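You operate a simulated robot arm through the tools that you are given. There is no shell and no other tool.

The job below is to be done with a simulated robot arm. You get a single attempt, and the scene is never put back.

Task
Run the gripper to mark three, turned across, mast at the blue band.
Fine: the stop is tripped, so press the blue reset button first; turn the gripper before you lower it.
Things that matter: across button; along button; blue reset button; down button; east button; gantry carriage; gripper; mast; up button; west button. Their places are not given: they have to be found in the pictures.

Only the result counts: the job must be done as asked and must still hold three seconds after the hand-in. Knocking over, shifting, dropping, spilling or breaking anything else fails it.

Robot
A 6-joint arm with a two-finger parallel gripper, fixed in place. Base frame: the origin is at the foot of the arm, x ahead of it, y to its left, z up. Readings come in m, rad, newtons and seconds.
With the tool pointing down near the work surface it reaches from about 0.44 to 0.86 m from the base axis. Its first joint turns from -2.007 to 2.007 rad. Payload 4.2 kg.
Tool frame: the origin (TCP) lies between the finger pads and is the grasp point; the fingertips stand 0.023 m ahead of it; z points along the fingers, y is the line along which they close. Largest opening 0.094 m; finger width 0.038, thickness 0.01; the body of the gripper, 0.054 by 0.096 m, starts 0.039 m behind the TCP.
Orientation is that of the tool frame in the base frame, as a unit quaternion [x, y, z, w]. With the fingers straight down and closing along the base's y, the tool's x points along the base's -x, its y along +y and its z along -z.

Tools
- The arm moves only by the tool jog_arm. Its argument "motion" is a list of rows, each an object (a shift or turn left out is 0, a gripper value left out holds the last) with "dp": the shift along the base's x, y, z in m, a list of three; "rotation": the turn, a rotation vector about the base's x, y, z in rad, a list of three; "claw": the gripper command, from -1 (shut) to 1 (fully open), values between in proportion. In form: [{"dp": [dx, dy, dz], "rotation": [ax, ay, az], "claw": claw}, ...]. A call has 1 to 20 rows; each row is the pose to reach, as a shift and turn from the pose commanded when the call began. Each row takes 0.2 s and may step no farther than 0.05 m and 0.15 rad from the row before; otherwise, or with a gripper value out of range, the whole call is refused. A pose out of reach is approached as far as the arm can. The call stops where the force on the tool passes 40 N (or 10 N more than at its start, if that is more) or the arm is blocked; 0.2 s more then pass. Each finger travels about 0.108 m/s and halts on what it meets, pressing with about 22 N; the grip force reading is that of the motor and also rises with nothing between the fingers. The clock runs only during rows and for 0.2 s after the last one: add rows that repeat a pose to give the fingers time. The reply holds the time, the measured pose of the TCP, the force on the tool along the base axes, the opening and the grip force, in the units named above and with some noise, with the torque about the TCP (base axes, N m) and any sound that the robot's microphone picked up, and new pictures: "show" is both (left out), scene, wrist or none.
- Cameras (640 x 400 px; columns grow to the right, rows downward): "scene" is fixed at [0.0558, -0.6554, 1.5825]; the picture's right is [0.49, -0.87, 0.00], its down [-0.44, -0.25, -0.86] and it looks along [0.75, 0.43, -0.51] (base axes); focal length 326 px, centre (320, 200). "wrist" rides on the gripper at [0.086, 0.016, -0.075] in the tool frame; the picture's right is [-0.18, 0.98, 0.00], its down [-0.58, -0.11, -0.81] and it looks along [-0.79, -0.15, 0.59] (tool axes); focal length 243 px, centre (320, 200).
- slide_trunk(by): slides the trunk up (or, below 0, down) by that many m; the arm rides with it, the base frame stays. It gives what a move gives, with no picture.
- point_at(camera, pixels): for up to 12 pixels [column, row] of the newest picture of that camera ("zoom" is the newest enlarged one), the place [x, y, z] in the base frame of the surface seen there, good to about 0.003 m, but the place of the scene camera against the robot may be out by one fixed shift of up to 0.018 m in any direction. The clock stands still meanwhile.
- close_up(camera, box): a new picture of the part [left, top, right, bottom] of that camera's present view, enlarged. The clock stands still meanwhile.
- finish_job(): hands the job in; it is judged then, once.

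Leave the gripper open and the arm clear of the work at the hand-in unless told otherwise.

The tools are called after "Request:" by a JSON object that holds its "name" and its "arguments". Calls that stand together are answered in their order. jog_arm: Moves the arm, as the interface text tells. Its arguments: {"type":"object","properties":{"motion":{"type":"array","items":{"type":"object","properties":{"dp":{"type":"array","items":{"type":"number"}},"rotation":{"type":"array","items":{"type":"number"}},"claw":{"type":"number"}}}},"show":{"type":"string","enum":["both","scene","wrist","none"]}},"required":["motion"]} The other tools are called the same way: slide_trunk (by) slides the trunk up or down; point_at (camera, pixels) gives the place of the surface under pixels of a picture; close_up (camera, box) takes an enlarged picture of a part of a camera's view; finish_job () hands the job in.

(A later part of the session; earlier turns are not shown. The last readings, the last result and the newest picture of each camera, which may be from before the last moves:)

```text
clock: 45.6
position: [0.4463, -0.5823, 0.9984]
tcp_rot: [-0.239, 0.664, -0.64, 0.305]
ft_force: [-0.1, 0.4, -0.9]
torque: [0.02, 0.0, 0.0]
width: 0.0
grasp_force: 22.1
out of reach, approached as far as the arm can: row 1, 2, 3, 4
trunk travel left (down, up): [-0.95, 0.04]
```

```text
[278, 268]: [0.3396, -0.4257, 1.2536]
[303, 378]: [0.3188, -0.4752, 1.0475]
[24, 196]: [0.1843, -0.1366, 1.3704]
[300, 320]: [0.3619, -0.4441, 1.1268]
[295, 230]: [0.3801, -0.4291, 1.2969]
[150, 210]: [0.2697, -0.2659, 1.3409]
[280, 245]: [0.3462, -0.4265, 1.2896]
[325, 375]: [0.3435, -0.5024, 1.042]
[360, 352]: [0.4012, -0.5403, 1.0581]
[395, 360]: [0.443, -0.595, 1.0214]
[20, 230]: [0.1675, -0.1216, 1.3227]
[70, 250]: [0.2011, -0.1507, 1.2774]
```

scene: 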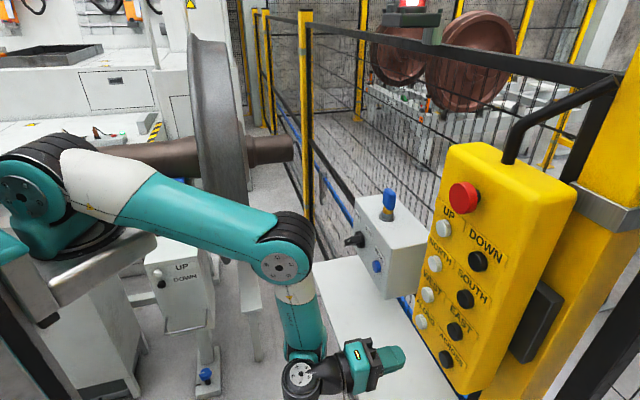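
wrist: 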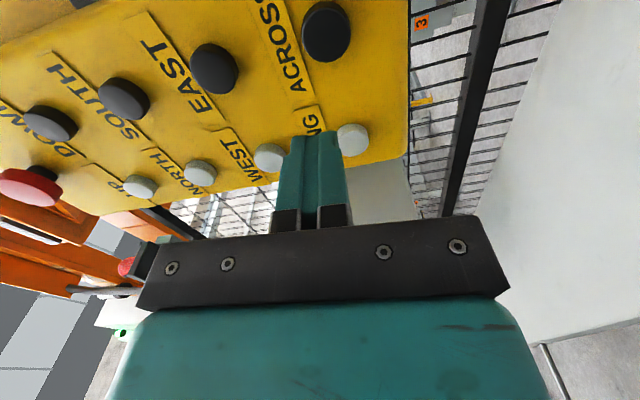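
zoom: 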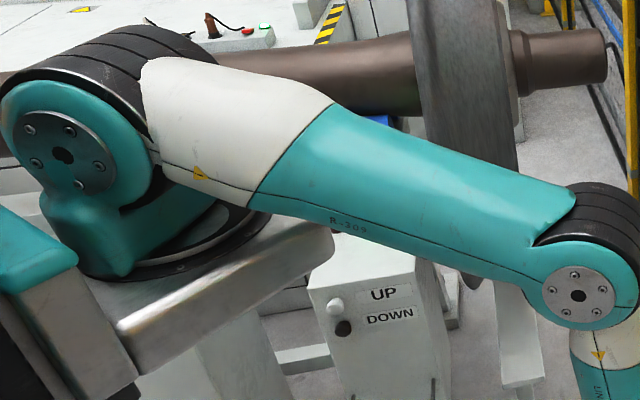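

The wrist seems to sit on a joint limit with this roll. The earlier press on RESET worked with roll 0, so I back off a little and roll the hand back to 0 (camera below), then approach the pendant again.

Request:
{"name": "jog_arm", "arguments": {"motion": [{"dp": [-0.015, 0.015, 0], "rotation": [0.0926, -0.0926, 0]}, {"dp": [-0.025, 0.025, 0], "rotation": [0.1851, -0.1851, 0]}, {"dp": [-0.025, 0.025, 0], "rotation": [0.2777, -0.2777, 0]}, {"dp": [-0.025, 0.025, 0], "rotation": [0.3702, -0.3702, 0]}, {"dp": [-0.025, 0.025, 0], "rotation": [0.4628, -0.4628, 0]}, {"dp": [-0.025, 0.025, 0], "rotation": [0.5554, -0.5554, 0]}, {"dp": [-0.025, 0.025, 0], "rotation": [0.6479, -0.6479, 0]}, {"dp": [-0.025, 0.025, 0], "rotation": [0.7405, -0.7405, 0]}, {"dp": [-0.025, 0.025, 0], "rotation": [0.833, -0.833, 0]}, {"dp": [-0.025, 0.025, 0], "rotation": [0.9256, -0.9256, 0]}, {"dp": [-0.025, 0.025, 0], "rotation": [1.0182, -1.0182, 0]}, {"dp": [-0.025, 0.025, 0], "rotation": [1.0402, -1.0402, 0]}, {"dp": [-0.025, 0.025, 0], "rotation": [1.0402, -1.0402, 0]}], "show": "both"}}

```text
clock: 48.4
position: [0.4197, -0.5592, 1.0015]
tcp_rot: [0.271, 0.65, -0.273, 0.655]
ft_force: [0.7, 0.0, 0.4]
torque: [-0.03, 0.0, 0.01]
width: 0.0
grasp_force: 21.5
trunk travel left (down, up): [-0.95, 0.04]
```

scene: 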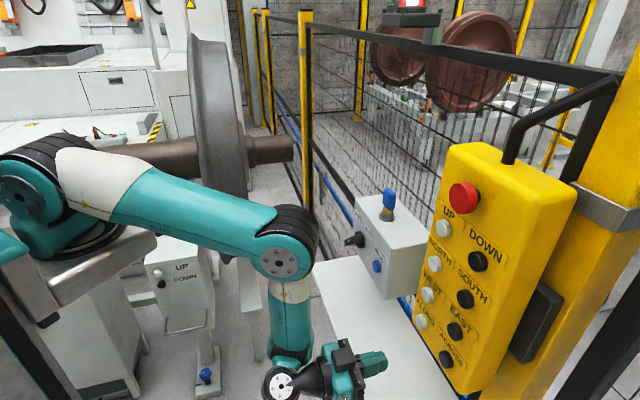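
wrist: 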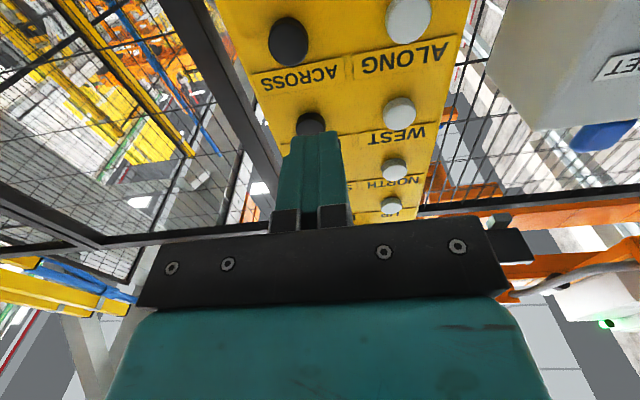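

Reached cleanly. Now I advance toward the ACROSS cap at (0.4965,-0.6675,0.989), first to a point 5 cm before it.

Request:
{"name": "jog_arm", "arguments": {"motion": [{"dp": [0.0, -0.02, -0.005]}, {"dp": [0.01, -0.04, -0.01]}, {"dp": [0.025, -0.0566, -0.0105]}, {"dp": [0.025, -0.0566, -0.0105]}], "show": "wrist"}}

```text
clock: 49.4
position: [0.4411, -0.5862, 1.0008]
tcp_rot: [0.271, 0.65, -0.273, 0.655]
ft_force: [0.5, -0.1, -0.1]
torque: [0.01, 0.0, -0.03]
width: 0.0002
grasp_force: 22.0
out of reach, approached as far as the arm can: row 2, 3, 4
trunk travel left (down, up): [-0.95, 0.04]
```

wrist: 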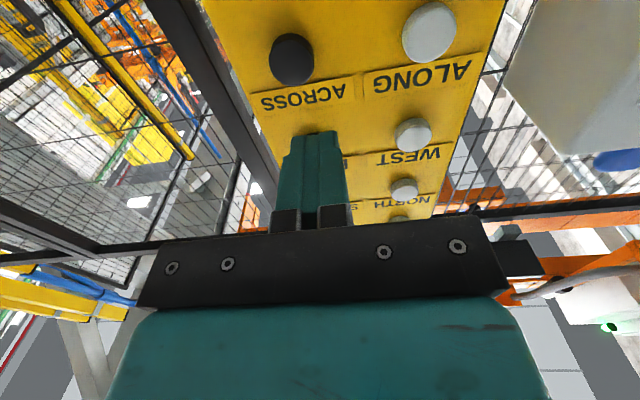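

Stuck at the same place, so it is not the roll. I test which direction is free: going up while moving outward (EAST is at z 1.065, so that would help too).

Request:
{"name": "jog_arm", "arguments": {"motion": [{"dp": [0.0, 0.0, 0.03]}, {"dp": [0.0, 0.0, 0.06]}, {"dp": [0.007, -0.015, 0.065]}, {"dp": [0.01, -0.027, 0.065]}, {"dp": [0.01, -0.027, 0.065]}], "show": "scene"}}

```text
clock: 50.6
position: [0.4493, -0.6006, 1.0656]
tcp_rot: [0.27, 0.65, -0.273, 0.656]
ft_force: [-0.4, 0.5, -0.2]
torque: [-0.02, -0.01, 0.0]
width: 0.0
grasp_force: 21.6
out of reach, approached as far as the arm can: row 4, 5
trunk travel left (down, up): [-0.95, 0.04]
```

scene: 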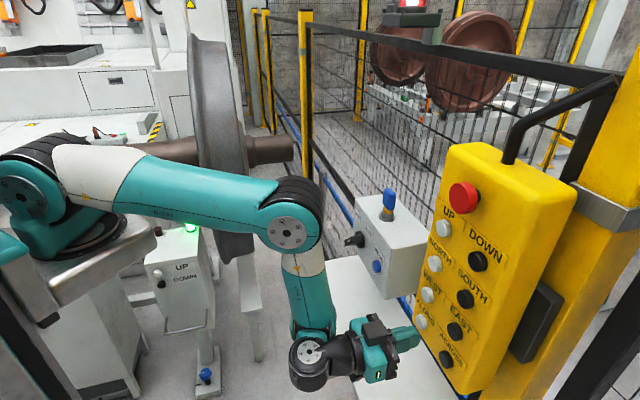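

It moved a little further only as the upper arm came level; the forearm cannot swing out more against the hand in this posture. Pitching the hand up frees the forearm to swing outward, so I'll press with the tool tilted about 20° upward. First the tilt, slightly backed off.

Request:
{"name": "jog_arm", "arguments": {"motion": [{"dp": [-0.01, 0.01, 0], "rotation": [-0.085, -0.085, 0]}, {"dp": [-0.015, 0.015, 0], "rotation": [-0.17, -0.17, 0]}, {"dp": [-0.015, 0.015, 0], "rotation": [-0.2475, -0.2475, 0]}, {"dp": [-0.015, 0.015, 0], "rotation": [-0.2475, -0.2475, 0]}], "show": "none"}}

Request:
{"name": "jog_arm", "arguments": {"motion": [{"rotation": [-0.087, 0.087, -0.0448]}, {"rotation": [-0.174, 0.174, -0.0896]}, {"rotation": [-0.261, 0.261, -0.1344]}, {"rotation": [-0.348, 0.348, -0.1792]}, {"rotation": [-0.435, 0.435, -0.224]}, {"rotation": [-0.522, 0.522, -0.2688]}, {"rotation": [-0.609, 0.609, -0.3137]}, {"rotation": [-0.696, 0.696, -0.3585]}, {"rotation": [-0.783, 0.783, -0.4033]}, {"rotation": [-0.87, 0.87, -0.4481]}, {"rotation": [-0.957, 0.957, -0.4929]}, {"rotation": [-1.043, 1.043, -0.5372]}, {"rotation": [-1.043, 1.043, -0.5372]}], "show": "both"}}

```text
clock: 51.6
position: [0.4598, -0.6117, 1.0602]
tcp_rot: [0.22, 0.526, -0.316, 0.758]
ft_force: [0.1, -0.5, 0.5]
torque: [0.03, 0.02, -0.02]
width: 0.0
grasp_force: 22.2
out of reach, approached as far as the arm can: row 2, 3, 4
trunk travel left (down, up): [-0.95, 0.04]
```

```text
clock: 54.4
position: [0.4596, -0.6117, 1.0583]
tcp_rot: [0.222, -0.528, 0.757, -0.315]
ft_force: [-0.3, 0.2, 0.0]
torque: [0.0, -0.02, -0.06]
width: 0.0
grasp_force: 21.8
trunk travel left (down, up): [-0.95, 0.04]
```

scene: 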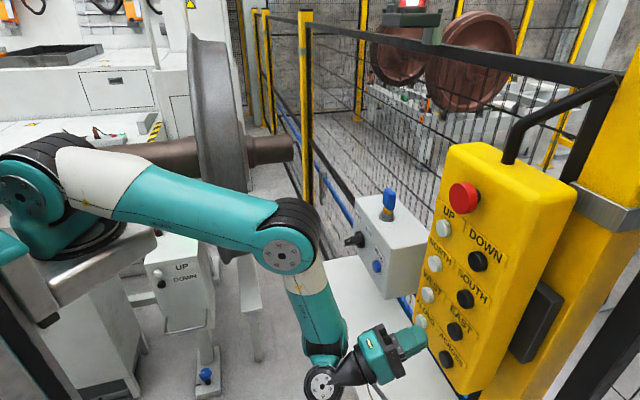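
wrist: 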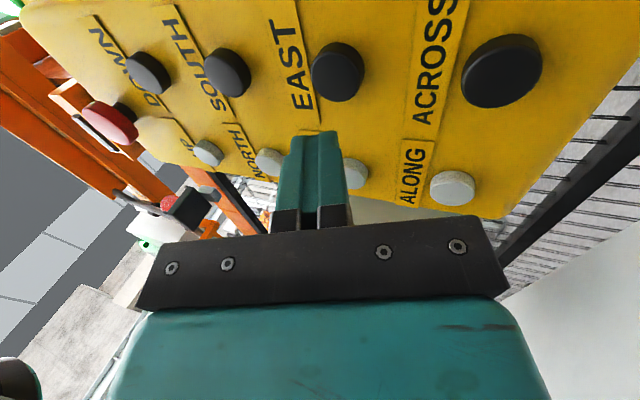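

The hand is now tilted up 20° and the tips point at the EAST cap (0.495,-0.667,1.0655), about 4.3 cm off. I advance 3 cm to check that this direction is free.

Request:
{"name": "jog_arm", "arguments": {"motion": [{"dp": [0.006, -0.016, 0.003]}, {"dp": [0.014, -0.029, 0.005]}, {"dp": [0.014, -0.029, 0.005]}], "show": "wrist"}}

```text
clock: 55.2
position: [0.4733, -0.6398, 1.0649]
tcp_rot: [0.221, -0.528, 0.757, -0.316]
ft_force: [-0.1, 0.8, -0.4]
torque: [-0.01, 0.0, -0.04]
width: 0.0
grasp_force: 21.8
trunk travel left (down, up): [-0.95, 0.04]
```

wrist: 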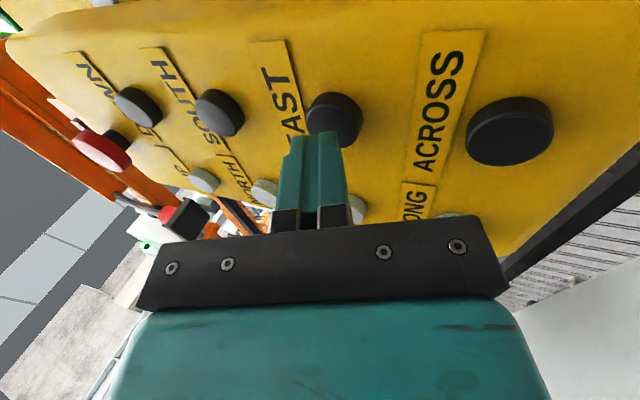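

Free. The tips are about 1 cm off the EAST cap. I give EAST a short tap (6 mm deep, one row) and back off, to learn the direction and speed.

Request:
{"name": "jog_arm", "arguments": {"motion": [{"dp": [0.007, -0.007, 0]}, {"dp": [0.0115, -0.0115, 0]}, {"dp": [0.0, 0.0, 0]}, {"dp": [-0.02, 0.02, 0]}], "show": "wrist"}}

```text
clock: 56.2
position: [0.4541, -0.6186, 1.0638]
tcp_rot: [0.221, -0.528, 0.757, -0.315]
ft_force: [0.0, 0.3, 0.1]
torque: [-0.02, 0.0, -0.06]
width: 0.0001
grasp_force: 21.9
out of reach, approached as far as the arm can: row 1, 2
trunk travel left (down, up): [-0.95, 0.04]
```

wrist: 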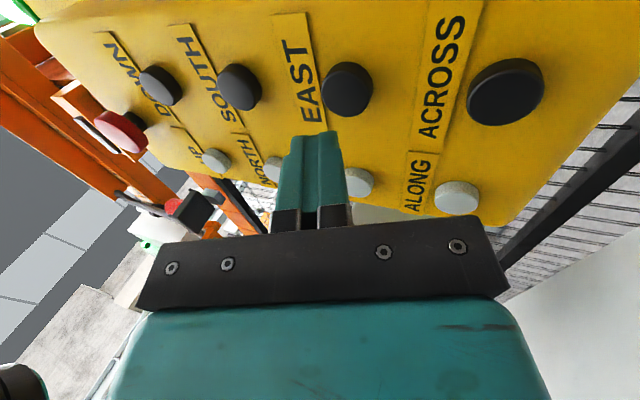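

That fell just short again (no contact). More upward tilt gains more reach, so I tilt by another 0.2 rad and advance to 1 cm before the cap.

Request:
{"name": "jog_arm", "arguments": {"motion": [{"rotation": [-0.0707, -0.0707, 0]}, {"rotation": [-0.1414, -0.1414, 0]}, {"dp": [0.008, -0.01, 0], "rotation": [-0.1414, -0.1414, 0]}, {"dp": [0.0205, -0.0235, 0], "rotation": [-0.1414, -0.1414, 0]}, {"dp": [0.0205, -0.0235, 0], "rotation": [-0.1414, -0.1414, 0]}], "show": "wrist"}}

```text
clock: 57.4
position: [0.4721, -0.6425, 1.0646]
tcp_rot: [0.19, -0.45, 0.805, -0.336]
ft_force: [-0.3, 0.4, 0.1]
torque: [0.0, -0.01, 0.04]
width: 0.0003
grasp_force: 21.8
out of reach, approached as far as the arm can: row 1, 2, 3
trunk travel left (down, up): [-0.95, 0.04]
```

wrist: 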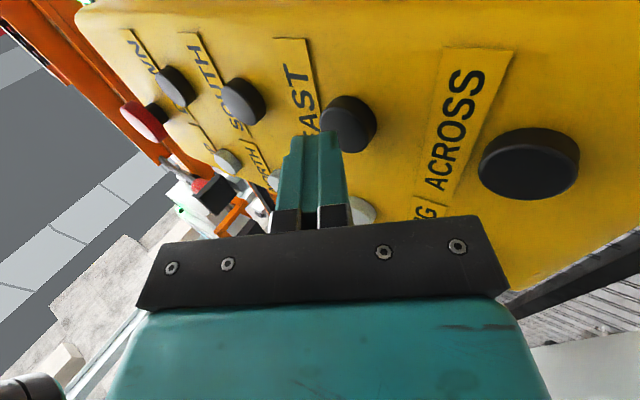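

Reached. I check the EAST cap's place in this view before tapping.

Request:
{"name": "point_at", "arguments": {"camera": "wrist", "pixels": [[348, 123], [340, 110], [362, 135], [345, 140], [240, 100], [525, 165], [318, 135], [300, 140], [335, 138]]}}

```text
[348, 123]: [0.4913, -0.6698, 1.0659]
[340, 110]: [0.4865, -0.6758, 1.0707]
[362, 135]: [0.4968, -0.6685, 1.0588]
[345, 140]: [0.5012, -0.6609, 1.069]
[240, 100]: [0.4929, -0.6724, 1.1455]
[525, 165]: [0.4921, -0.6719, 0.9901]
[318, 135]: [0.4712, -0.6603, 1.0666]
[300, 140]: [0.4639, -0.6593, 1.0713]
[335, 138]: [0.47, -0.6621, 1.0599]
```

The cap is at (0.493,-0.669,1.066), gap about 0.9 cm. Now a short tap on EAST.

Request:
{"name": "jog_arm", "arguments": {"motion": [{"dp": [0.004, -0.008, 0]}, {"dp": [0.0075, -0.0115, 0]}, {"dp": [0.0095, -0.0135, 0]}, {"dp": [0.0, 0.0, 0]}, {"dp": [-0.02, 0.02, 0]}], "show": "wrist"}}

```text
clock: 58.6
position: [0.4608, -0.6362, 1.0583]
tcp_rot: [0.189, -0.449, 0.806, -0.337]
ft_force: [-0.3, -0.2, 0.4]
torque: [0.0, -0.02, 0.01]
width: 0.0
grasp_force: 21.7
out of reach, approached as far as the arm can: row 2, 3, 5
trunk travel left (down, up): [-0.95, 0.04]
```

wrist: 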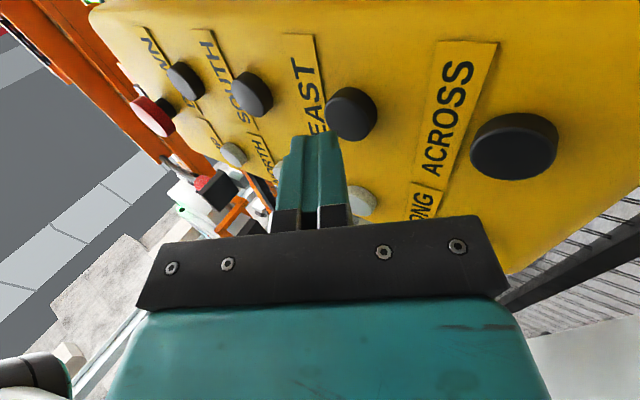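

It again stopped just short, without contact. I need to understand this arm's limits better; I look at the present posture in detail.

Request:
{"name": "close_up", "arguments": {"camera": "scene", "box": [220, 180, 480, 400]}}

Request:
{"name": "point_at", "arguments": {"camera": "zoom", "pixels": [[190, 115], [210, 200], [235, 290], [240, 360], [275, 350], [330, 330], [390, 310], [420, 270], [215, 150], [150, 60], [250, 310], [225, 250]]}}

Request:
{"name": "close_up", "arguments": {"camera": "scene", "box": [0, 100, 340, 312]}}

Request:
{"name": "point_at", "arguments": {"camera": "zoom", "pixels": [[40, 195], [30, 150], [160, 285], [260, 170], [400, 190], [500, 240], [540, 275], [120, 120], [200, 240], [90, 270], [230, 260], [60, 240]]}}

```text
1.82 times, centred on (350, 290) of scene
```

zoom: 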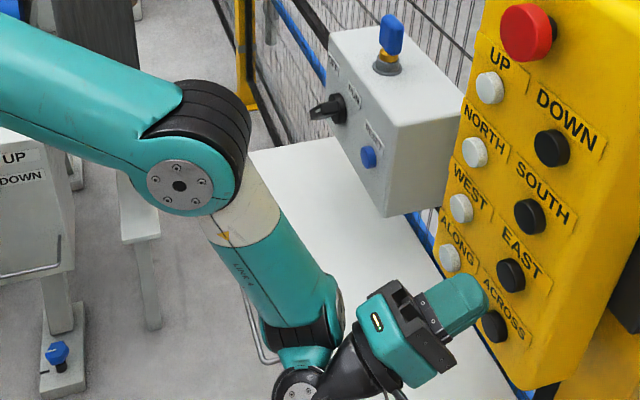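

```text
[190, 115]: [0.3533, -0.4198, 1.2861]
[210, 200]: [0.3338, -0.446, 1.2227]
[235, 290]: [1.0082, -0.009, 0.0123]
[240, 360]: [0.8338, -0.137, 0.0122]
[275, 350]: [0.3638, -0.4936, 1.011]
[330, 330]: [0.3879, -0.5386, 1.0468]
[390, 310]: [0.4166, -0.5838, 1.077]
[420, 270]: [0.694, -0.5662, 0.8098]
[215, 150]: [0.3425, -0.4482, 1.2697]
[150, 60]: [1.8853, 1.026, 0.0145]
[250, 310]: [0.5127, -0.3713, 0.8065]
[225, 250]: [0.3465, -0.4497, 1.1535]
```

```text
1.88 times, centred on (170, 206) of scene
```

zoom: 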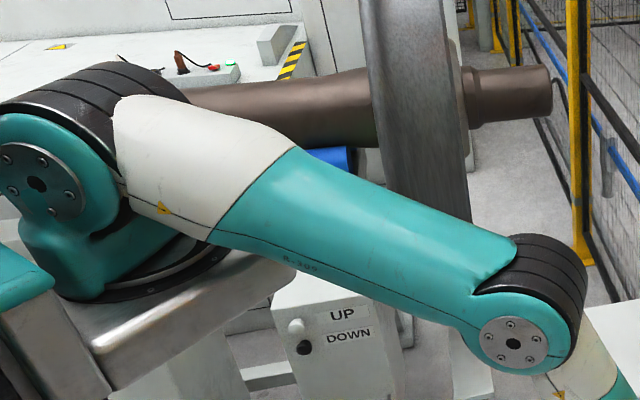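

```text
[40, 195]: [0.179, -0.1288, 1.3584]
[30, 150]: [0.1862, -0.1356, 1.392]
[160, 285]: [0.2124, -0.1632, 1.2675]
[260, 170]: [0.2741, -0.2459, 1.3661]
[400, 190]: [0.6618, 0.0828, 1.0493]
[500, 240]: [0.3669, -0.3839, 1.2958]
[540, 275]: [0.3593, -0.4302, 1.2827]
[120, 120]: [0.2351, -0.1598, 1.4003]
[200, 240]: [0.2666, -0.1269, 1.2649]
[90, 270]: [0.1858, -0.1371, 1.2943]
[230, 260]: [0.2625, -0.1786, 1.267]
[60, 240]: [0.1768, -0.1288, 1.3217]
```

Measuring the base: the arm's first axis stands near (0.28,-0.06), so the pendant buttons lie at azimuth about -65 to -70° from it, and a tool aimed at -45° makes the wrist reach out more than needed. Turning the tool right by ~17° and lowering the trunk ~0.09 m (upper arm level) should give the missing centimetres. First, tilt back to 20° and yaw right.

Request:
{"name": "jog_arm", "arguments": {"motion": [{"dp": [-0.002, 0.004, 0], "rotation": [0.05, 0.05, 0]}, {"dp": [-0.006, 0.01, 0], "rotation": [0.1, 0.1, 0]}, {"dp": [-0.011, 0.017, 0], "rotation": [0.1414, 0.1414, 0]}, {"dp": [-0.011, 0.017, 0], "rotation": [0.1414, 0.1414, 0]}], "show": "none"}}

Request:
{"name": "jog_arm", "arguments": {"motion": [{"dp": [-0.005, 0.005, 0], "rotation": [0, 0, -0.1]}, {"dp": [-0.01, 0.01, 0], "rotation": [0, 0, -0.2]}, {"dp": [-0.01, 0.01, 0], "rotation": [0, 0, -0.3]}, {"dp": [-0.01, 0.01, 0], "rotation": [0, 0, -0.3]}], "show": "both"}}

```text
clock: 59.6
position: [0.4514, -0.6202, 1.0585]
tcp_rot: [0.222, -0.528, 0.756, -0.316]
ft_force: [0.6, 0.3, 0.1]
torque: [0.0, 0.0, 0.0]
width: 0.0
grasp_force: 22.0
trunk travel left (down, up): [-0.95, 0.04]
```

```text
clock: 60.6
position: [0.4416, -0.6102, 1.0587]
tcp_rot: [0.141, -0.555, 0.795, -0.199]
ft_force: [-0.2, 0.4, 0.0]
torque: [-0.01, -0.03, -0.05]
width: 0.0
grasp_force: 21.6
trunk travel left (down, up): [-0.95, 0.04]
```

scene: 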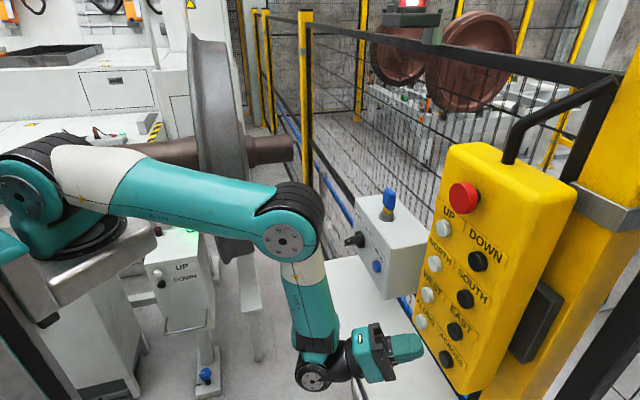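
wrist: 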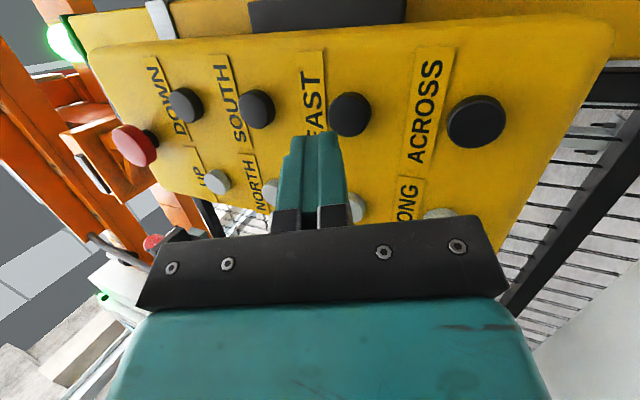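

No limit was flagged now. The tips point at EAST, with about 4.8 cm to contact. I do the short EAST tap: advance, press ~6 mm, and back off.

Request:
{"name": "jog_arm", "arguments": {"motion": [{"dp": [0.0101, -0.0181, 0.003]}, {"dp": [0.0189, -0.0349, 0.005]}, {"dp": [0.0259, -0.0419, 0.005]}, {"dp": [0.0302, -0.0462, 0.005]}, {"dp": [0.0061, -0.0221, 0.005]}, {"dp": [0, 0, 0]}], "show": "wrist"}}

```text
clock: 62.0
position: [0.4399, -0.6095, 1.0585]
tcp_rot: [0.141, -0.555, 0.795, -0.2]
ft_force: [-0.3, 0.8, -0.2]
torque: [0.04, -0.01, -0.02]
width: 0.0
grasp_force: 22.1
trunk travel left (down, up): [-0.95, 0.04]
```

wrist: 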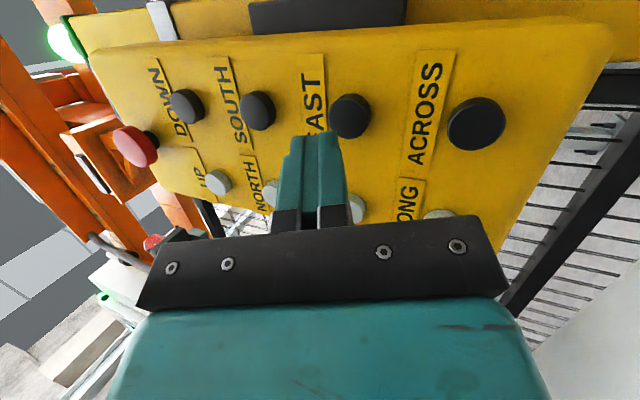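

No click was heard, so it likely was too shallow or brief. I press again and stop at the end of the push to read the force (the clock stands still between calls).

Request:
{"name": "jog_arm", "arguments": {"motion": [{"dp": [0.0101, -0.0181, 0.003]}, {"dp": [0.0189, -0.0349, 0.005]}, {"dp": [0.0259, -0.0419, 0.005]}, {"dp": [0.0316, -0.0476, 0.005]}], "show": "wrist"}}

```text
clock: 63.0
position: [0.4726, -0.6565, 1.0625]
tcp_rot: [0.14, -0.555, 0.795, -0.2]
ft_force: [-2.9, 3.0, -0.4]
torque: [-0.03, 0.02, -0.01]
width: 0.0001
grasp_force: 22.0
trunk travel left (down, up): [-0.95, 0.04]
heard: click
```

wrist: 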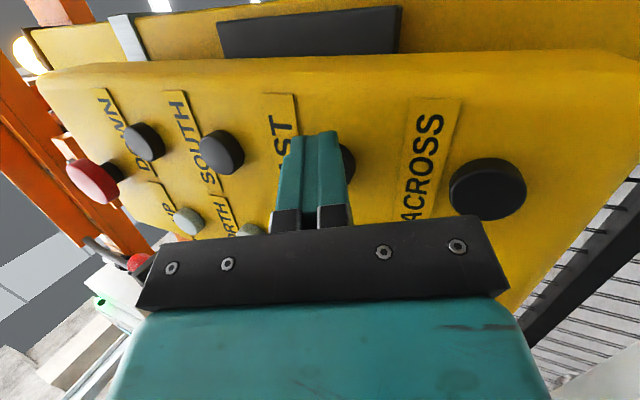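

Click, with 4 N; the lamp at the post changed from green to amber/white. I release at once and look at the gantry.

Request:
{"name": "jog_arm", "arguments": {"motion": [{"dp": [-0.02, 0.028, -0.002]}, {"dp": [-0.0316, 0.0476, -0.004]}], "show": "wrist"}}

Request:
{"name": "close_up", "arguments": {"camera": "wrist", "box": [0, 0, 4, 400]}}

```text
clock: 63.6
position: [0.4402, -0.6093, 1.0582]
tcp_rot: [0.14, -0.555, 0.795, -0.2]
ft_force: [0.2, 0.7, 0.2]
torque: [0.03, 0.01, 0.01]
width: 0.0
grasp_force: 22.2
trunk travel left (down, up): [-0.95, 0.04]
```

wrist: 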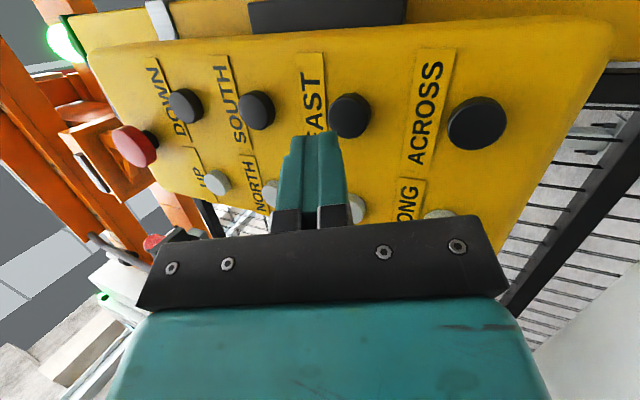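

```text
1.00 times, centred on (2, 200) of wrist (not enlarged: the box is as wide or as high as the picture)
```

zoom: 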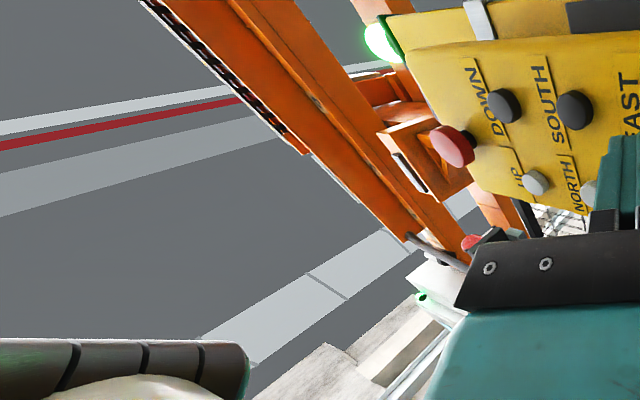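

The lamp is green again. I zoom on the gantry gripper to see how far it moved.

Request:
{"name": "close_up", "arguments": {"camera": "wrist", "box": [30, 90, 170, 220]}}

Request:
{"name": "point_at", "arguments": {"camera": "zoom", "pixels": [[200, 150], [160, 160], [330, 340], [440, 310], [280, 300], [250, 180]]}}

```text
3.08 times, centred on (100, 155) of wrist
```

zoom: 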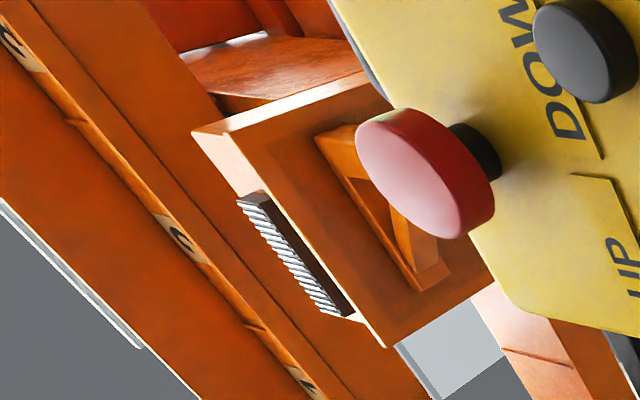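

```text
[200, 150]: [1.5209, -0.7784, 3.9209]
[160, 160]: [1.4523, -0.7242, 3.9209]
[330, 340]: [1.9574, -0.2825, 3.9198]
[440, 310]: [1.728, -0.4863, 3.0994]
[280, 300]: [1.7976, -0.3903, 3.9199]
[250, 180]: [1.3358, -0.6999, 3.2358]
```

Nice: marks 3 (top left), 2 and 1 are all visible beside the gripper body here. I measure the body's corners and the marks in this zoom.

Request:
{"name": "point_at", "arguments": {"camera": "zoom", "pixels": [[232, 136], [222, 150], [383, 338], [375, 330], [183, 238], [12, 45], [308, 383], [250, 200], [345, 315], [300, 80], [220, 100], [430, 280]]}}

```text
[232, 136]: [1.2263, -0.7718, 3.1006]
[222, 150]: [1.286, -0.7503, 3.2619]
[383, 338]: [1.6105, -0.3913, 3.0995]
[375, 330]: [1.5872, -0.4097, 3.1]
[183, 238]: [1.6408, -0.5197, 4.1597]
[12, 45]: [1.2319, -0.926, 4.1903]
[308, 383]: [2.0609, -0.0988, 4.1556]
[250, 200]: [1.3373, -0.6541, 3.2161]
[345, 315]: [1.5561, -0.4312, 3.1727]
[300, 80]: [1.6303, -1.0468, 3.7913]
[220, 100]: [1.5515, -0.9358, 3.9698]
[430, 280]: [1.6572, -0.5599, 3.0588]
```

The body spans s≈0.32..0.865 (centre ≈0.59); marks: 1 at s≈1.39, 2 at 0.79, 3 at 0.21. The short tap moved it too little to tell. I hold EAST for about 1 s and release.

Request:
{"name": "jog_arm", "arguments": {"motion": [{"dp": [0.0101, -0.0181, 0.003]}, {"dp": [0.0189, -0.0349, 0.005]}, {"dp": [0.0259, -0.0419, 0.005]}, {"dp": [0.0316, -0.0476, 0.005]}, {"dp": [0.0316, -0.0476, 0.005]}, {"dp": [0.0316, -0.0476, 0.005]}, {"dp": [0.0316, -0.0476, 0.005]}, {"dp": [0.0316, -0.0476, 0.005]}, {"dp": [0.0116, -0.0276, 0.005]}, {"dp": [0, 0, 0]}], "show": "wrist"}}

Request:
{"name": "close_up", "arguments": {"camera": "wrist", "box": [30, 90, 170, 220]}}

```text
clock: 65.8
position: [0.4419, -0.6086, 1.0598]
tcp_rot: [0.14, -0.555, 0.795, -0.2]
ft_force: [-0.2, 0.2, 1.1]
torque: [-0.01, 0.03, 0.01]
width: 0.0
grasp_force: 21.6
trunk travel left (down, up): [-0.95, 0.04]
heard: click
```

wrist: 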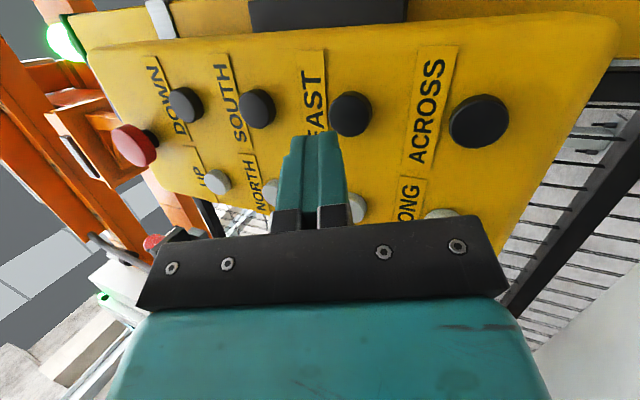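

```text
3.08 times, centred on (100, 155) of wrist
```

zoom: 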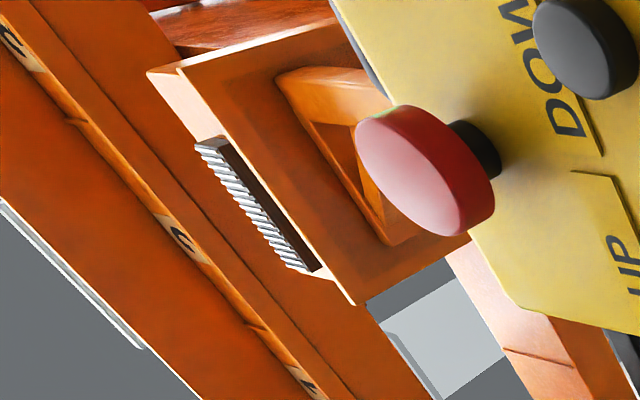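

EAST moves the gripper toward mark 3 (up-left in the zoom). I measure the new corner positions.

Request:
{"name": "point_at", "arguments": {"camera": "zoom", "pixels": [[187, 76], [350, 298], [346, 292], [183, 238], [12, 45], [207, 146], [315, 272], [170, 80], [220, 40]]}}

```text
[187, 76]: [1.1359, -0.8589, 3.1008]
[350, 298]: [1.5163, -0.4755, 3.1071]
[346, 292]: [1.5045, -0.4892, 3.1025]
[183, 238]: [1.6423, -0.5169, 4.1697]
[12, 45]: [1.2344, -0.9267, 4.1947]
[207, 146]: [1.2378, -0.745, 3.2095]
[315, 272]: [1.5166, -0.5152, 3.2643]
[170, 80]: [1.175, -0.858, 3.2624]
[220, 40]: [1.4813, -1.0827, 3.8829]
```

One second moved the gripper 0.126 m; centre now s≈0.466, and mark 3 is at s≈0.21. I hold EAST for about 1.6 s and measure again.

Request:
{"name": "jog_arm", "arguments": {"motion": [{"dp": [0.0101, -0.0181, 0.003]}, {"dp": [0.0189, -0.0349, 0.005]}, {"dp": [0.0259, -0.0419, 0.005]}, {"dp": [0.0316, -0.0476, 0.005]}, {"dp": [0.0316, -0.0476, 0.005]}, {"dp": [0.0316, -0.0476, 0.005]}, {"dp": [0.0316, -0.0476, 0.005]}, {"dp": [0.0316, -0.0476, 0.005]}, {"dp": [0.0316, -0.0476, 0.005]}, {"dp": [0.0316, -0.0476, 0.005]}, {"dp": [0.0316, -0.0476, 0.005]}, {"dp": [0.0116, -0.0276, 0.005]}, {"dp": [0, 0, 0]}], "show": "wrist"}}

Request:
{"name": "close_up", "arguments": {"camera": "wrist", "box": [0, 50, 140, 180]}}

```text
clock: 68.6
position: [0.4416, -0.6091, 1.0588]
tcp_rot: [0.14, -0.555, 0.795, -0.2]
ft_force: [-0.8, 0.1, 0.1]
torque: [-0.01, -0.01, 0.02]
width: 0.0
grasp_force: 21.8
trunk travel left (down, up): [-0.95, 0.04]
heard: click
```

wrist: 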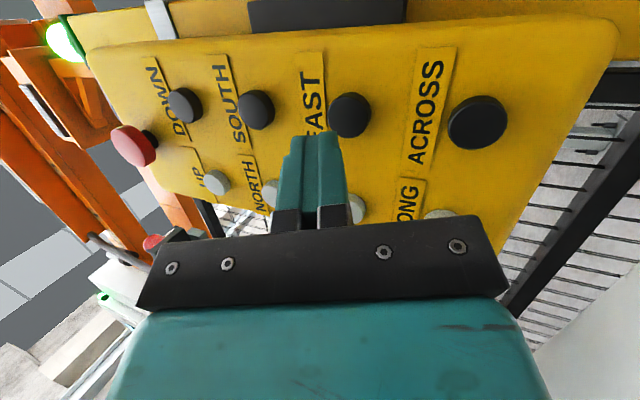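

```text
3.08 times, centred on (70, 115) of wrist
```

zoom: 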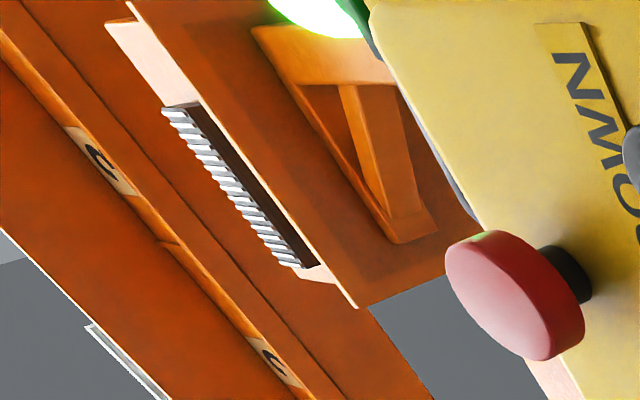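

I measure the corners and the marks again.

Request:
{"name": "point_at", "arguments": {"camera": "zoom", "pixels": [[352, 296], [140, 12], [134, 8], [101, 158], [90, 145], [112, 172], [275, 362], [177, 116], [297, 262], [118, 30], [310, 278], [330, 280]]}}

Request:
{"name": "close_up", "arguments": {"camera": "wrist", "box": [0, 80, 40, 125]}}

Request:
{"name": "close_up", "arguments": {"camera": "wrist", "box": [0, 0, 120, 100]}}

```text
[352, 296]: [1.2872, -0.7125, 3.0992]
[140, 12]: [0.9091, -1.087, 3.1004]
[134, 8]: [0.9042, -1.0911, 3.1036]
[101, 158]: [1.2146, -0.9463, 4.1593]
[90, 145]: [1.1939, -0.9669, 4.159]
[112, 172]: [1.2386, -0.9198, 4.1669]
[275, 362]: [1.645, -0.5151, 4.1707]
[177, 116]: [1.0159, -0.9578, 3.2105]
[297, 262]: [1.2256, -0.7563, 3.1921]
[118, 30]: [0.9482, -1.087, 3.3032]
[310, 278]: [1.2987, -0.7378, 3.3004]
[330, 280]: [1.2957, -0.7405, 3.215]
```

```text
8.89 times, centred on (20, 102) of wrist
```

zoom: 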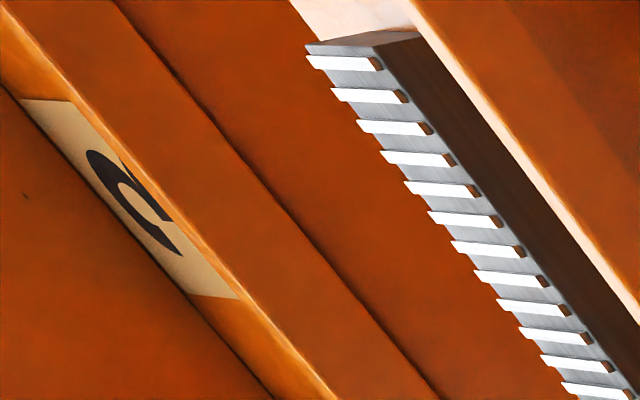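

```text
4.00 times, centred on (60, 50) of wrist
```

zoom: 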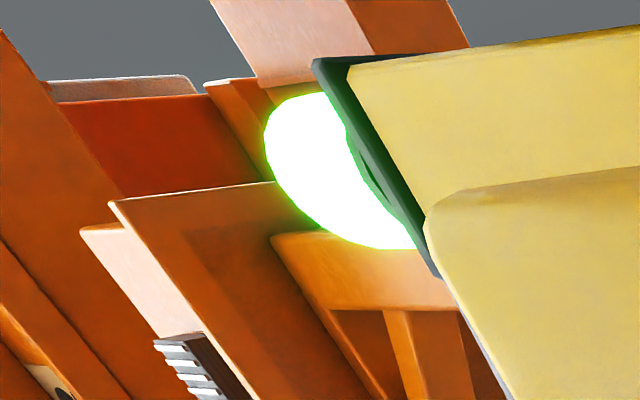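

Now the body spans s≈-0.126..0.406, centre ≈0.140; mark 3's plate centre is at s≈0.195, so it overshot by about 5 cm (the drive speeds up with time). Before correcting with WEST, I turn to ACROSS? No – first I look for a pointer on the carriage from a better place. I back off and raise the hand with the same tilt.

Request:
{"name": "jog_arm", "arguments": {"motion": [{"dp": [0.01, 0.03, 0.02]}, {"dp": [0.03, 0.06, 0.05]}, {"dp": [0.05, 0.085, 0.085]}, {"dp": [0.07, 0.105, 0.12]}, {"dp": [0.08, 0.125, 0.16]}, {"dp": [0.09, 0.145, 0.2]}, {"dp": [0.09, 0.145, 0.2]}], "show": "wrist"}}

Request:
{"name": "close_up", "arguments": {"camera": "wrist", "box": [0, 0, 4, 400]}}

```text
clock: 70.2
position: [0.541, -0.4872, 1.2715]
tcp_rot: [0.142, -0.555, 0.795, -0.2]
ft_force: [-0.5, 0.0, 0.5]
torque: [-0.03, 0.01, 0.0]
width: 0.0
grasp_force: 22.2
out of reach, approached as far as the arm can: row 2, 3, 4, 5, 6, 7
trunk travel left (down, up): [-0.95, 0.04]
```

wrist: 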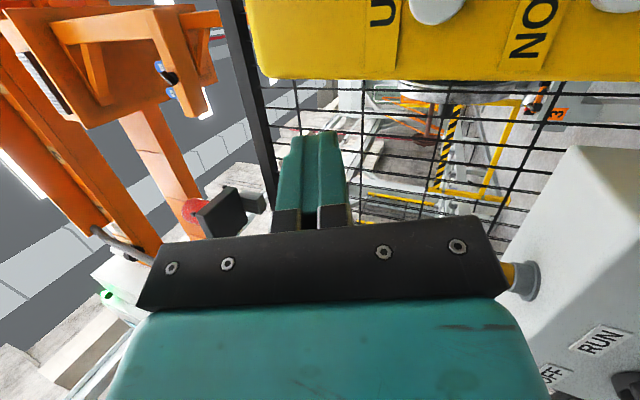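

```text
1.00 times, centred on (2, 200) of wrist (not enlarged: the box is as wide or as high as the picture)
```

zoom: 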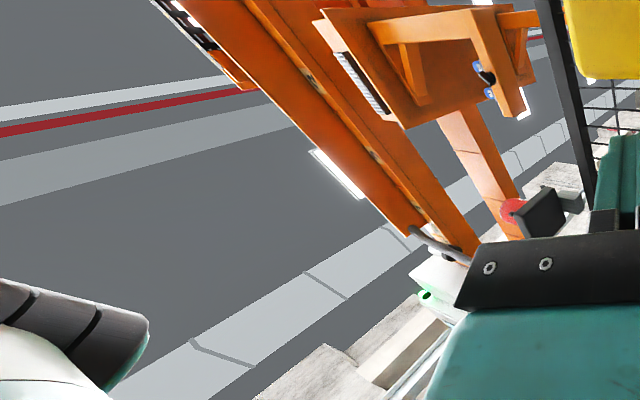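

This is a good lookout. I zoom on the carriage and the marks near it.

Request:
{"name": "close_up", "arguments": {"camera": "wrist", "box": [0, 0, 4, 180]}}

Request:
{"name": "close_up", "arguments": {"camera": "wrist", "box": [0, 0, 240, 4]}}

Request:
{"name": "close_up", "arguments": {"camera": "wrist", "box": [0, 20, 100, 120]}}

```text
2.22 times, centred on (2, 90) of wrist
```

zoom: 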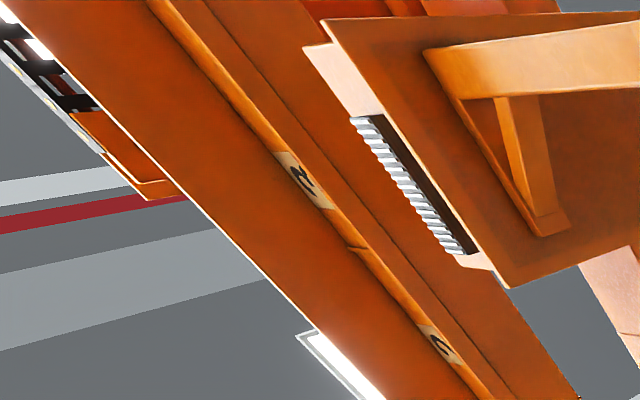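

```text
2.67 times, centred on (120, 2) of wrist
```

zoom: 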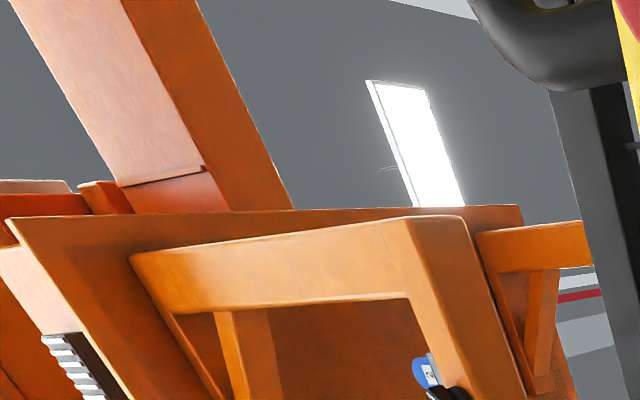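

```text
4.00 times, centred on (50, 70) of wrist
```

zoom: 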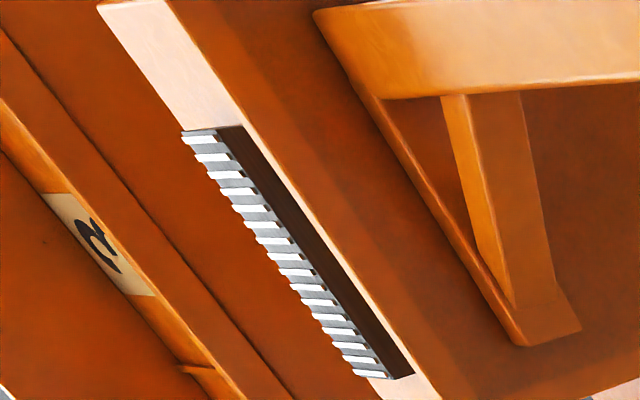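

I enlarge that mark plate to be sure of its numeral.

Request:
{"name": "close_up", "arguments": {"camera": "wrist", "box": [0, 64, 4, 98]}}

Request:
{"name": "close_up", "arguments": {"camera": "wrist", "box": [36, 136, 76, 172]}}

Request:
{"name": "close_up", "arguments": {"camera": "wrist", "box": [0, 0, 4, 400]}}

Request:
{"name": "point_at", "arguments": {"camera": "zoom", "pixels": [[311, 80], [371, 154], [399, 126], [325, 10], [405, 120], [330, 15], [480, 60], [500, 90], [170, 10], [240, 80], [455, 120], [530, 30]]}}

```text
11.76 times, centred on (2, 81) of wrist
```

zoom: 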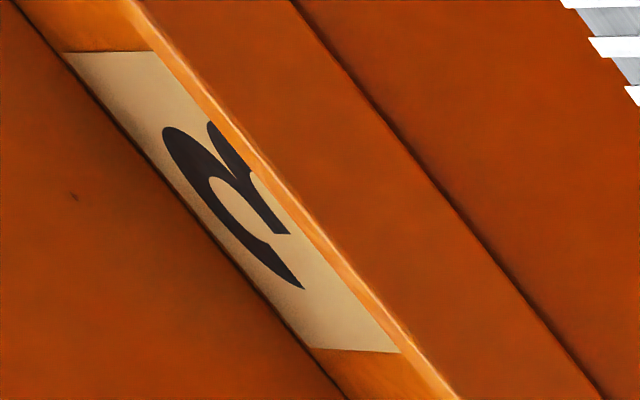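

```text
11.11 times, centred on (56, 154) of wrist
```

zoom: 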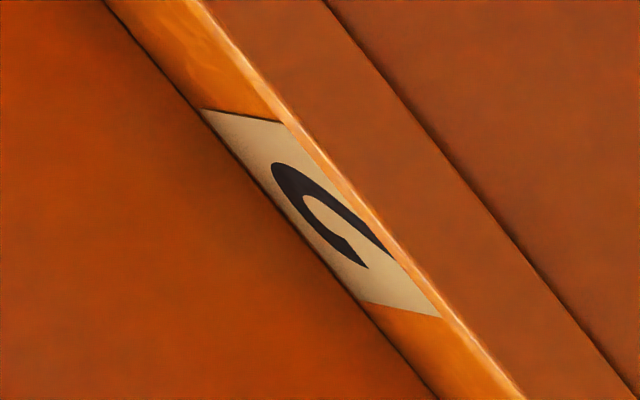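

```text
1.00 times, centred on (2, 200) of wrist (not enlarged: the box is as wide or as high as the picture)
```

zoom: 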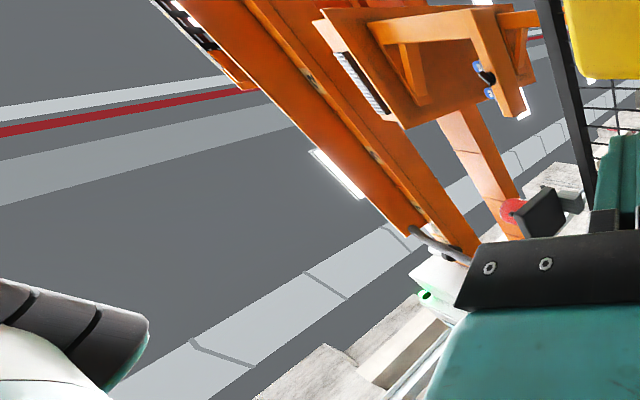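

```text
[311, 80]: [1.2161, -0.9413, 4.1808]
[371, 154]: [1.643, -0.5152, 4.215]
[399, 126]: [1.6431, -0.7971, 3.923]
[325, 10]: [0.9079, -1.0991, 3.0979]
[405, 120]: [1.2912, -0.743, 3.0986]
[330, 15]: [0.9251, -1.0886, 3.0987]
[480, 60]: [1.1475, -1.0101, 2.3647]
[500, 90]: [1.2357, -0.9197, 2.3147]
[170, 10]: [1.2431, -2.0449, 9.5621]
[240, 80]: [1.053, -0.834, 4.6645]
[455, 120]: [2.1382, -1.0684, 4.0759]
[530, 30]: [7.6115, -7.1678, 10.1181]
```

The mark beside the gripper is clearly "3" (and the next one "2"). Mark 3 is at s≈0.195. I measure the gripper body's near edge corners precisely.

Request:
{"name": "close_up", "arguments": {"camera": "wrist", "box": [0, 0, 4, 180]}}

Request:
{"name": "point_at", "arguments": {"camera": "zoom", "pixels": [[330, 24], [505, 281], [332, 22], [507, 278], [357, 121], [458, 248], [310, 50], [490, 268], [303, 178], [438, 342], [130, 150], [170, 190]]}}

```text
2.22 times, centred on (2, 90) of wrist
```

zoom: 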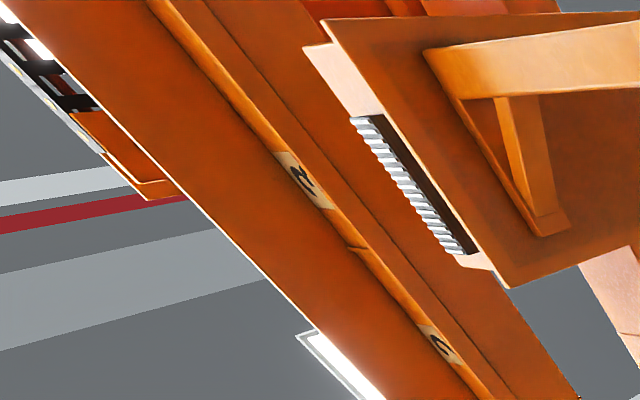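

```text
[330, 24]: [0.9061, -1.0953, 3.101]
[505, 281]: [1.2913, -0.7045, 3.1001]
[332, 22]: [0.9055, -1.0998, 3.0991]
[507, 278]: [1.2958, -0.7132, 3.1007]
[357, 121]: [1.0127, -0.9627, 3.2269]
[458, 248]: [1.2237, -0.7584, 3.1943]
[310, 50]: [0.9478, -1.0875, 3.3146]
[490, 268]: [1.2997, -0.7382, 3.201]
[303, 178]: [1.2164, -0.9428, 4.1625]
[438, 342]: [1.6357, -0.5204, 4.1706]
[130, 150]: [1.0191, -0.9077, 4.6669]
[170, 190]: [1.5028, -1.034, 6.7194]
```

The body centre is at s≈0.141, mark 3 at 0.194, so I need about +0.053 m with WEST. Travel grows roughly with the square of the hold time, so ~0.65 s should fit. I go to the WEST standoff first.

Request:
{"name": "jog_arm", "arguments": {"motion": [{"dp": [0, 0, -0.04]}, {"dp": [-0.005, -0.01, -0.08]}, {"dp": [-0.015, -0.025, -0.12]}, {"dp": [-0.025, -0.04, -0.155]}, {"dp": [-0.036, -0.056, -0.185]}, {"dp": [-0.0456, -0.0701, -0.2085]}, {"dp": [-0.0456, -0.0701, -0.2085]}], "show": "wrist"}}

```text
clock: 71.8
position: [0.4937, -0.559, 1.0657]
tcp_rot: [0.141, -0.555, 0.795, -0.2]
ft_force: [0.1, 0.5, -0.7]
torque: [-0.02, -0.01, 0.01]
width: 0.0
grasp_force: 21.4
out of reach, approached as far as the arm can: row 1, 2, 3, 4, 5
trunk travel left (down, up): [-0.95, 0.04]
```

wrist: 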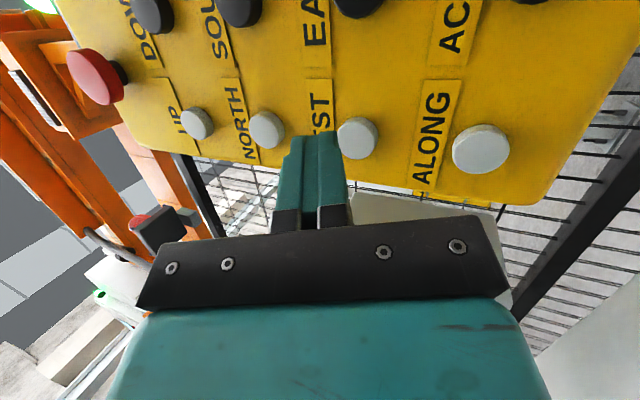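

At the WEST standoff; its cap is at (357,138). I measure it.

Request:
{"name": "point_at", "arguments": {"camera": "wrist", "pixels": [[357, 138], [347, 128], [368, 148], [268, 130], [480, 148], [197, 123]]}}

```text
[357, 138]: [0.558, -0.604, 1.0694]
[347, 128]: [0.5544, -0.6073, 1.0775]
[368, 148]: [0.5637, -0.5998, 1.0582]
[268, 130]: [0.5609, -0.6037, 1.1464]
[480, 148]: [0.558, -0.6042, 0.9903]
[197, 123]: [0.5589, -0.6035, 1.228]
```

WEST cap centre (0.558,-0.604,1.068) – well aligned. I press WEST for three rows and release.

Request:
{"name": "jog_arm", "arguments": {"motion": [{"dp": [0.0141, -0.0141, 0]}, {"dp": [0.0269, -0.0269, 0]}, {"dp": [0.0339, -0.0339, 0]}, {"dp": [0.0396, -0.0396, 0]}, {"dp": [0.0396, -0.0396, 0]}, {"dp": [0.0396, -0.0396, 0]}, {"dp": [0.0198, -0.0198, 0]}, {"dp": [0, 0, 0]}], "show": "wrist"}}

Request:
{"name": "close_up", "arguments": {"camera": "wrist", "box": [0, 0, 4, 240]}}

```text
clock: 73.6
position: [0.4938, -0.5582, 1.0628]
tcp_rot: [0.14, -0.555, 0.796, -0.199]
ft_force: [-0.7, 0.0, 0.6]
torque: [0.0, 0.01, 0.01]
width: 0.0
grasp_force: 22.4
trunk travel left (down, up): [-0.95, 0.04]
heard: click
```

wrist: 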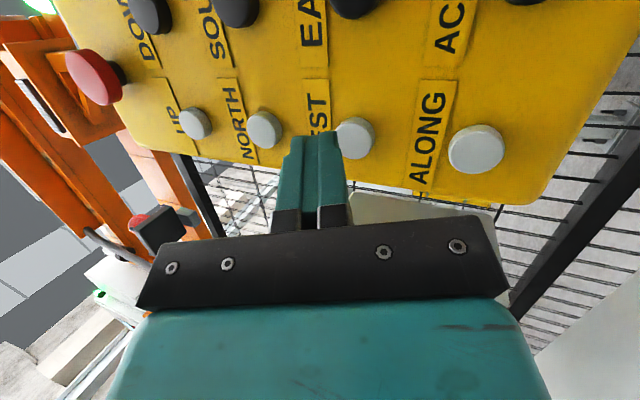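

```text
1.67 times, centred on (2, 120) of wrist
```

zoom: 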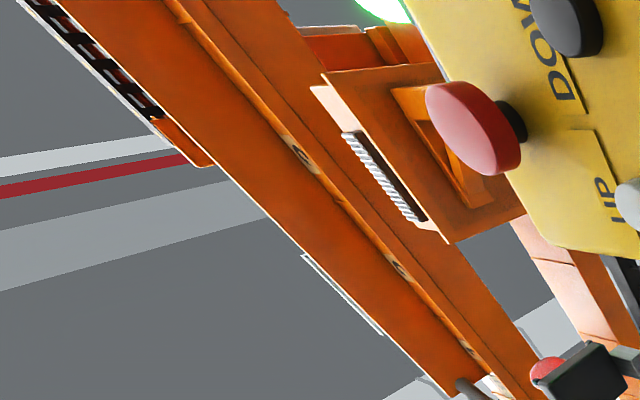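

I zoom in on the body and mark to measure.

Request:
{"name": "close_up", "arguments": {"camera": "wrist", "box": [0, 35, 4, 155]}}

```text
3.33 times, centred on (2, 95) of wrist
```

zoom: 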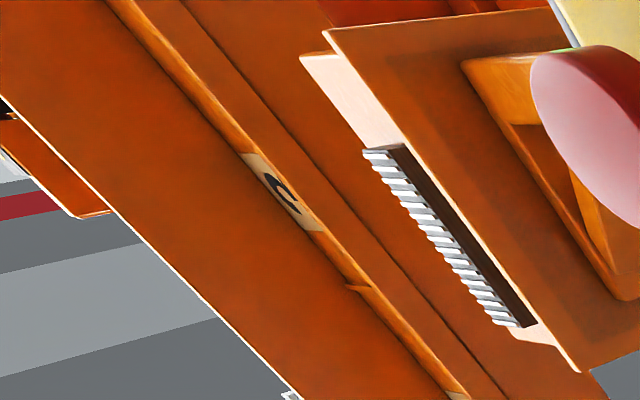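

Request:
{"name": "point_at", "arguments": {"camera": "zoom", "pixels": [[328, 33], [331, 36], [577, 368], [573, 364], [283, 193], [248, 160], [318, 226], [370, 153], [530, 322], [455, 394]]}}

```text
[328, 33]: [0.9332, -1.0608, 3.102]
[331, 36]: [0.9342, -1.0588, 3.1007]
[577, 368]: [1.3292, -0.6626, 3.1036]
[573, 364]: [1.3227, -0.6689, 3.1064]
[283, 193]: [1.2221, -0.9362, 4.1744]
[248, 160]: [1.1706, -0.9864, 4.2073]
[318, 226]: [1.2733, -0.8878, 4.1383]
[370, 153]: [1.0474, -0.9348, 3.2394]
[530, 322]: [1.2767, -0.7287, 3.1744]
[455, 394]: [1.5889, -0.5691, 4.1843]
```

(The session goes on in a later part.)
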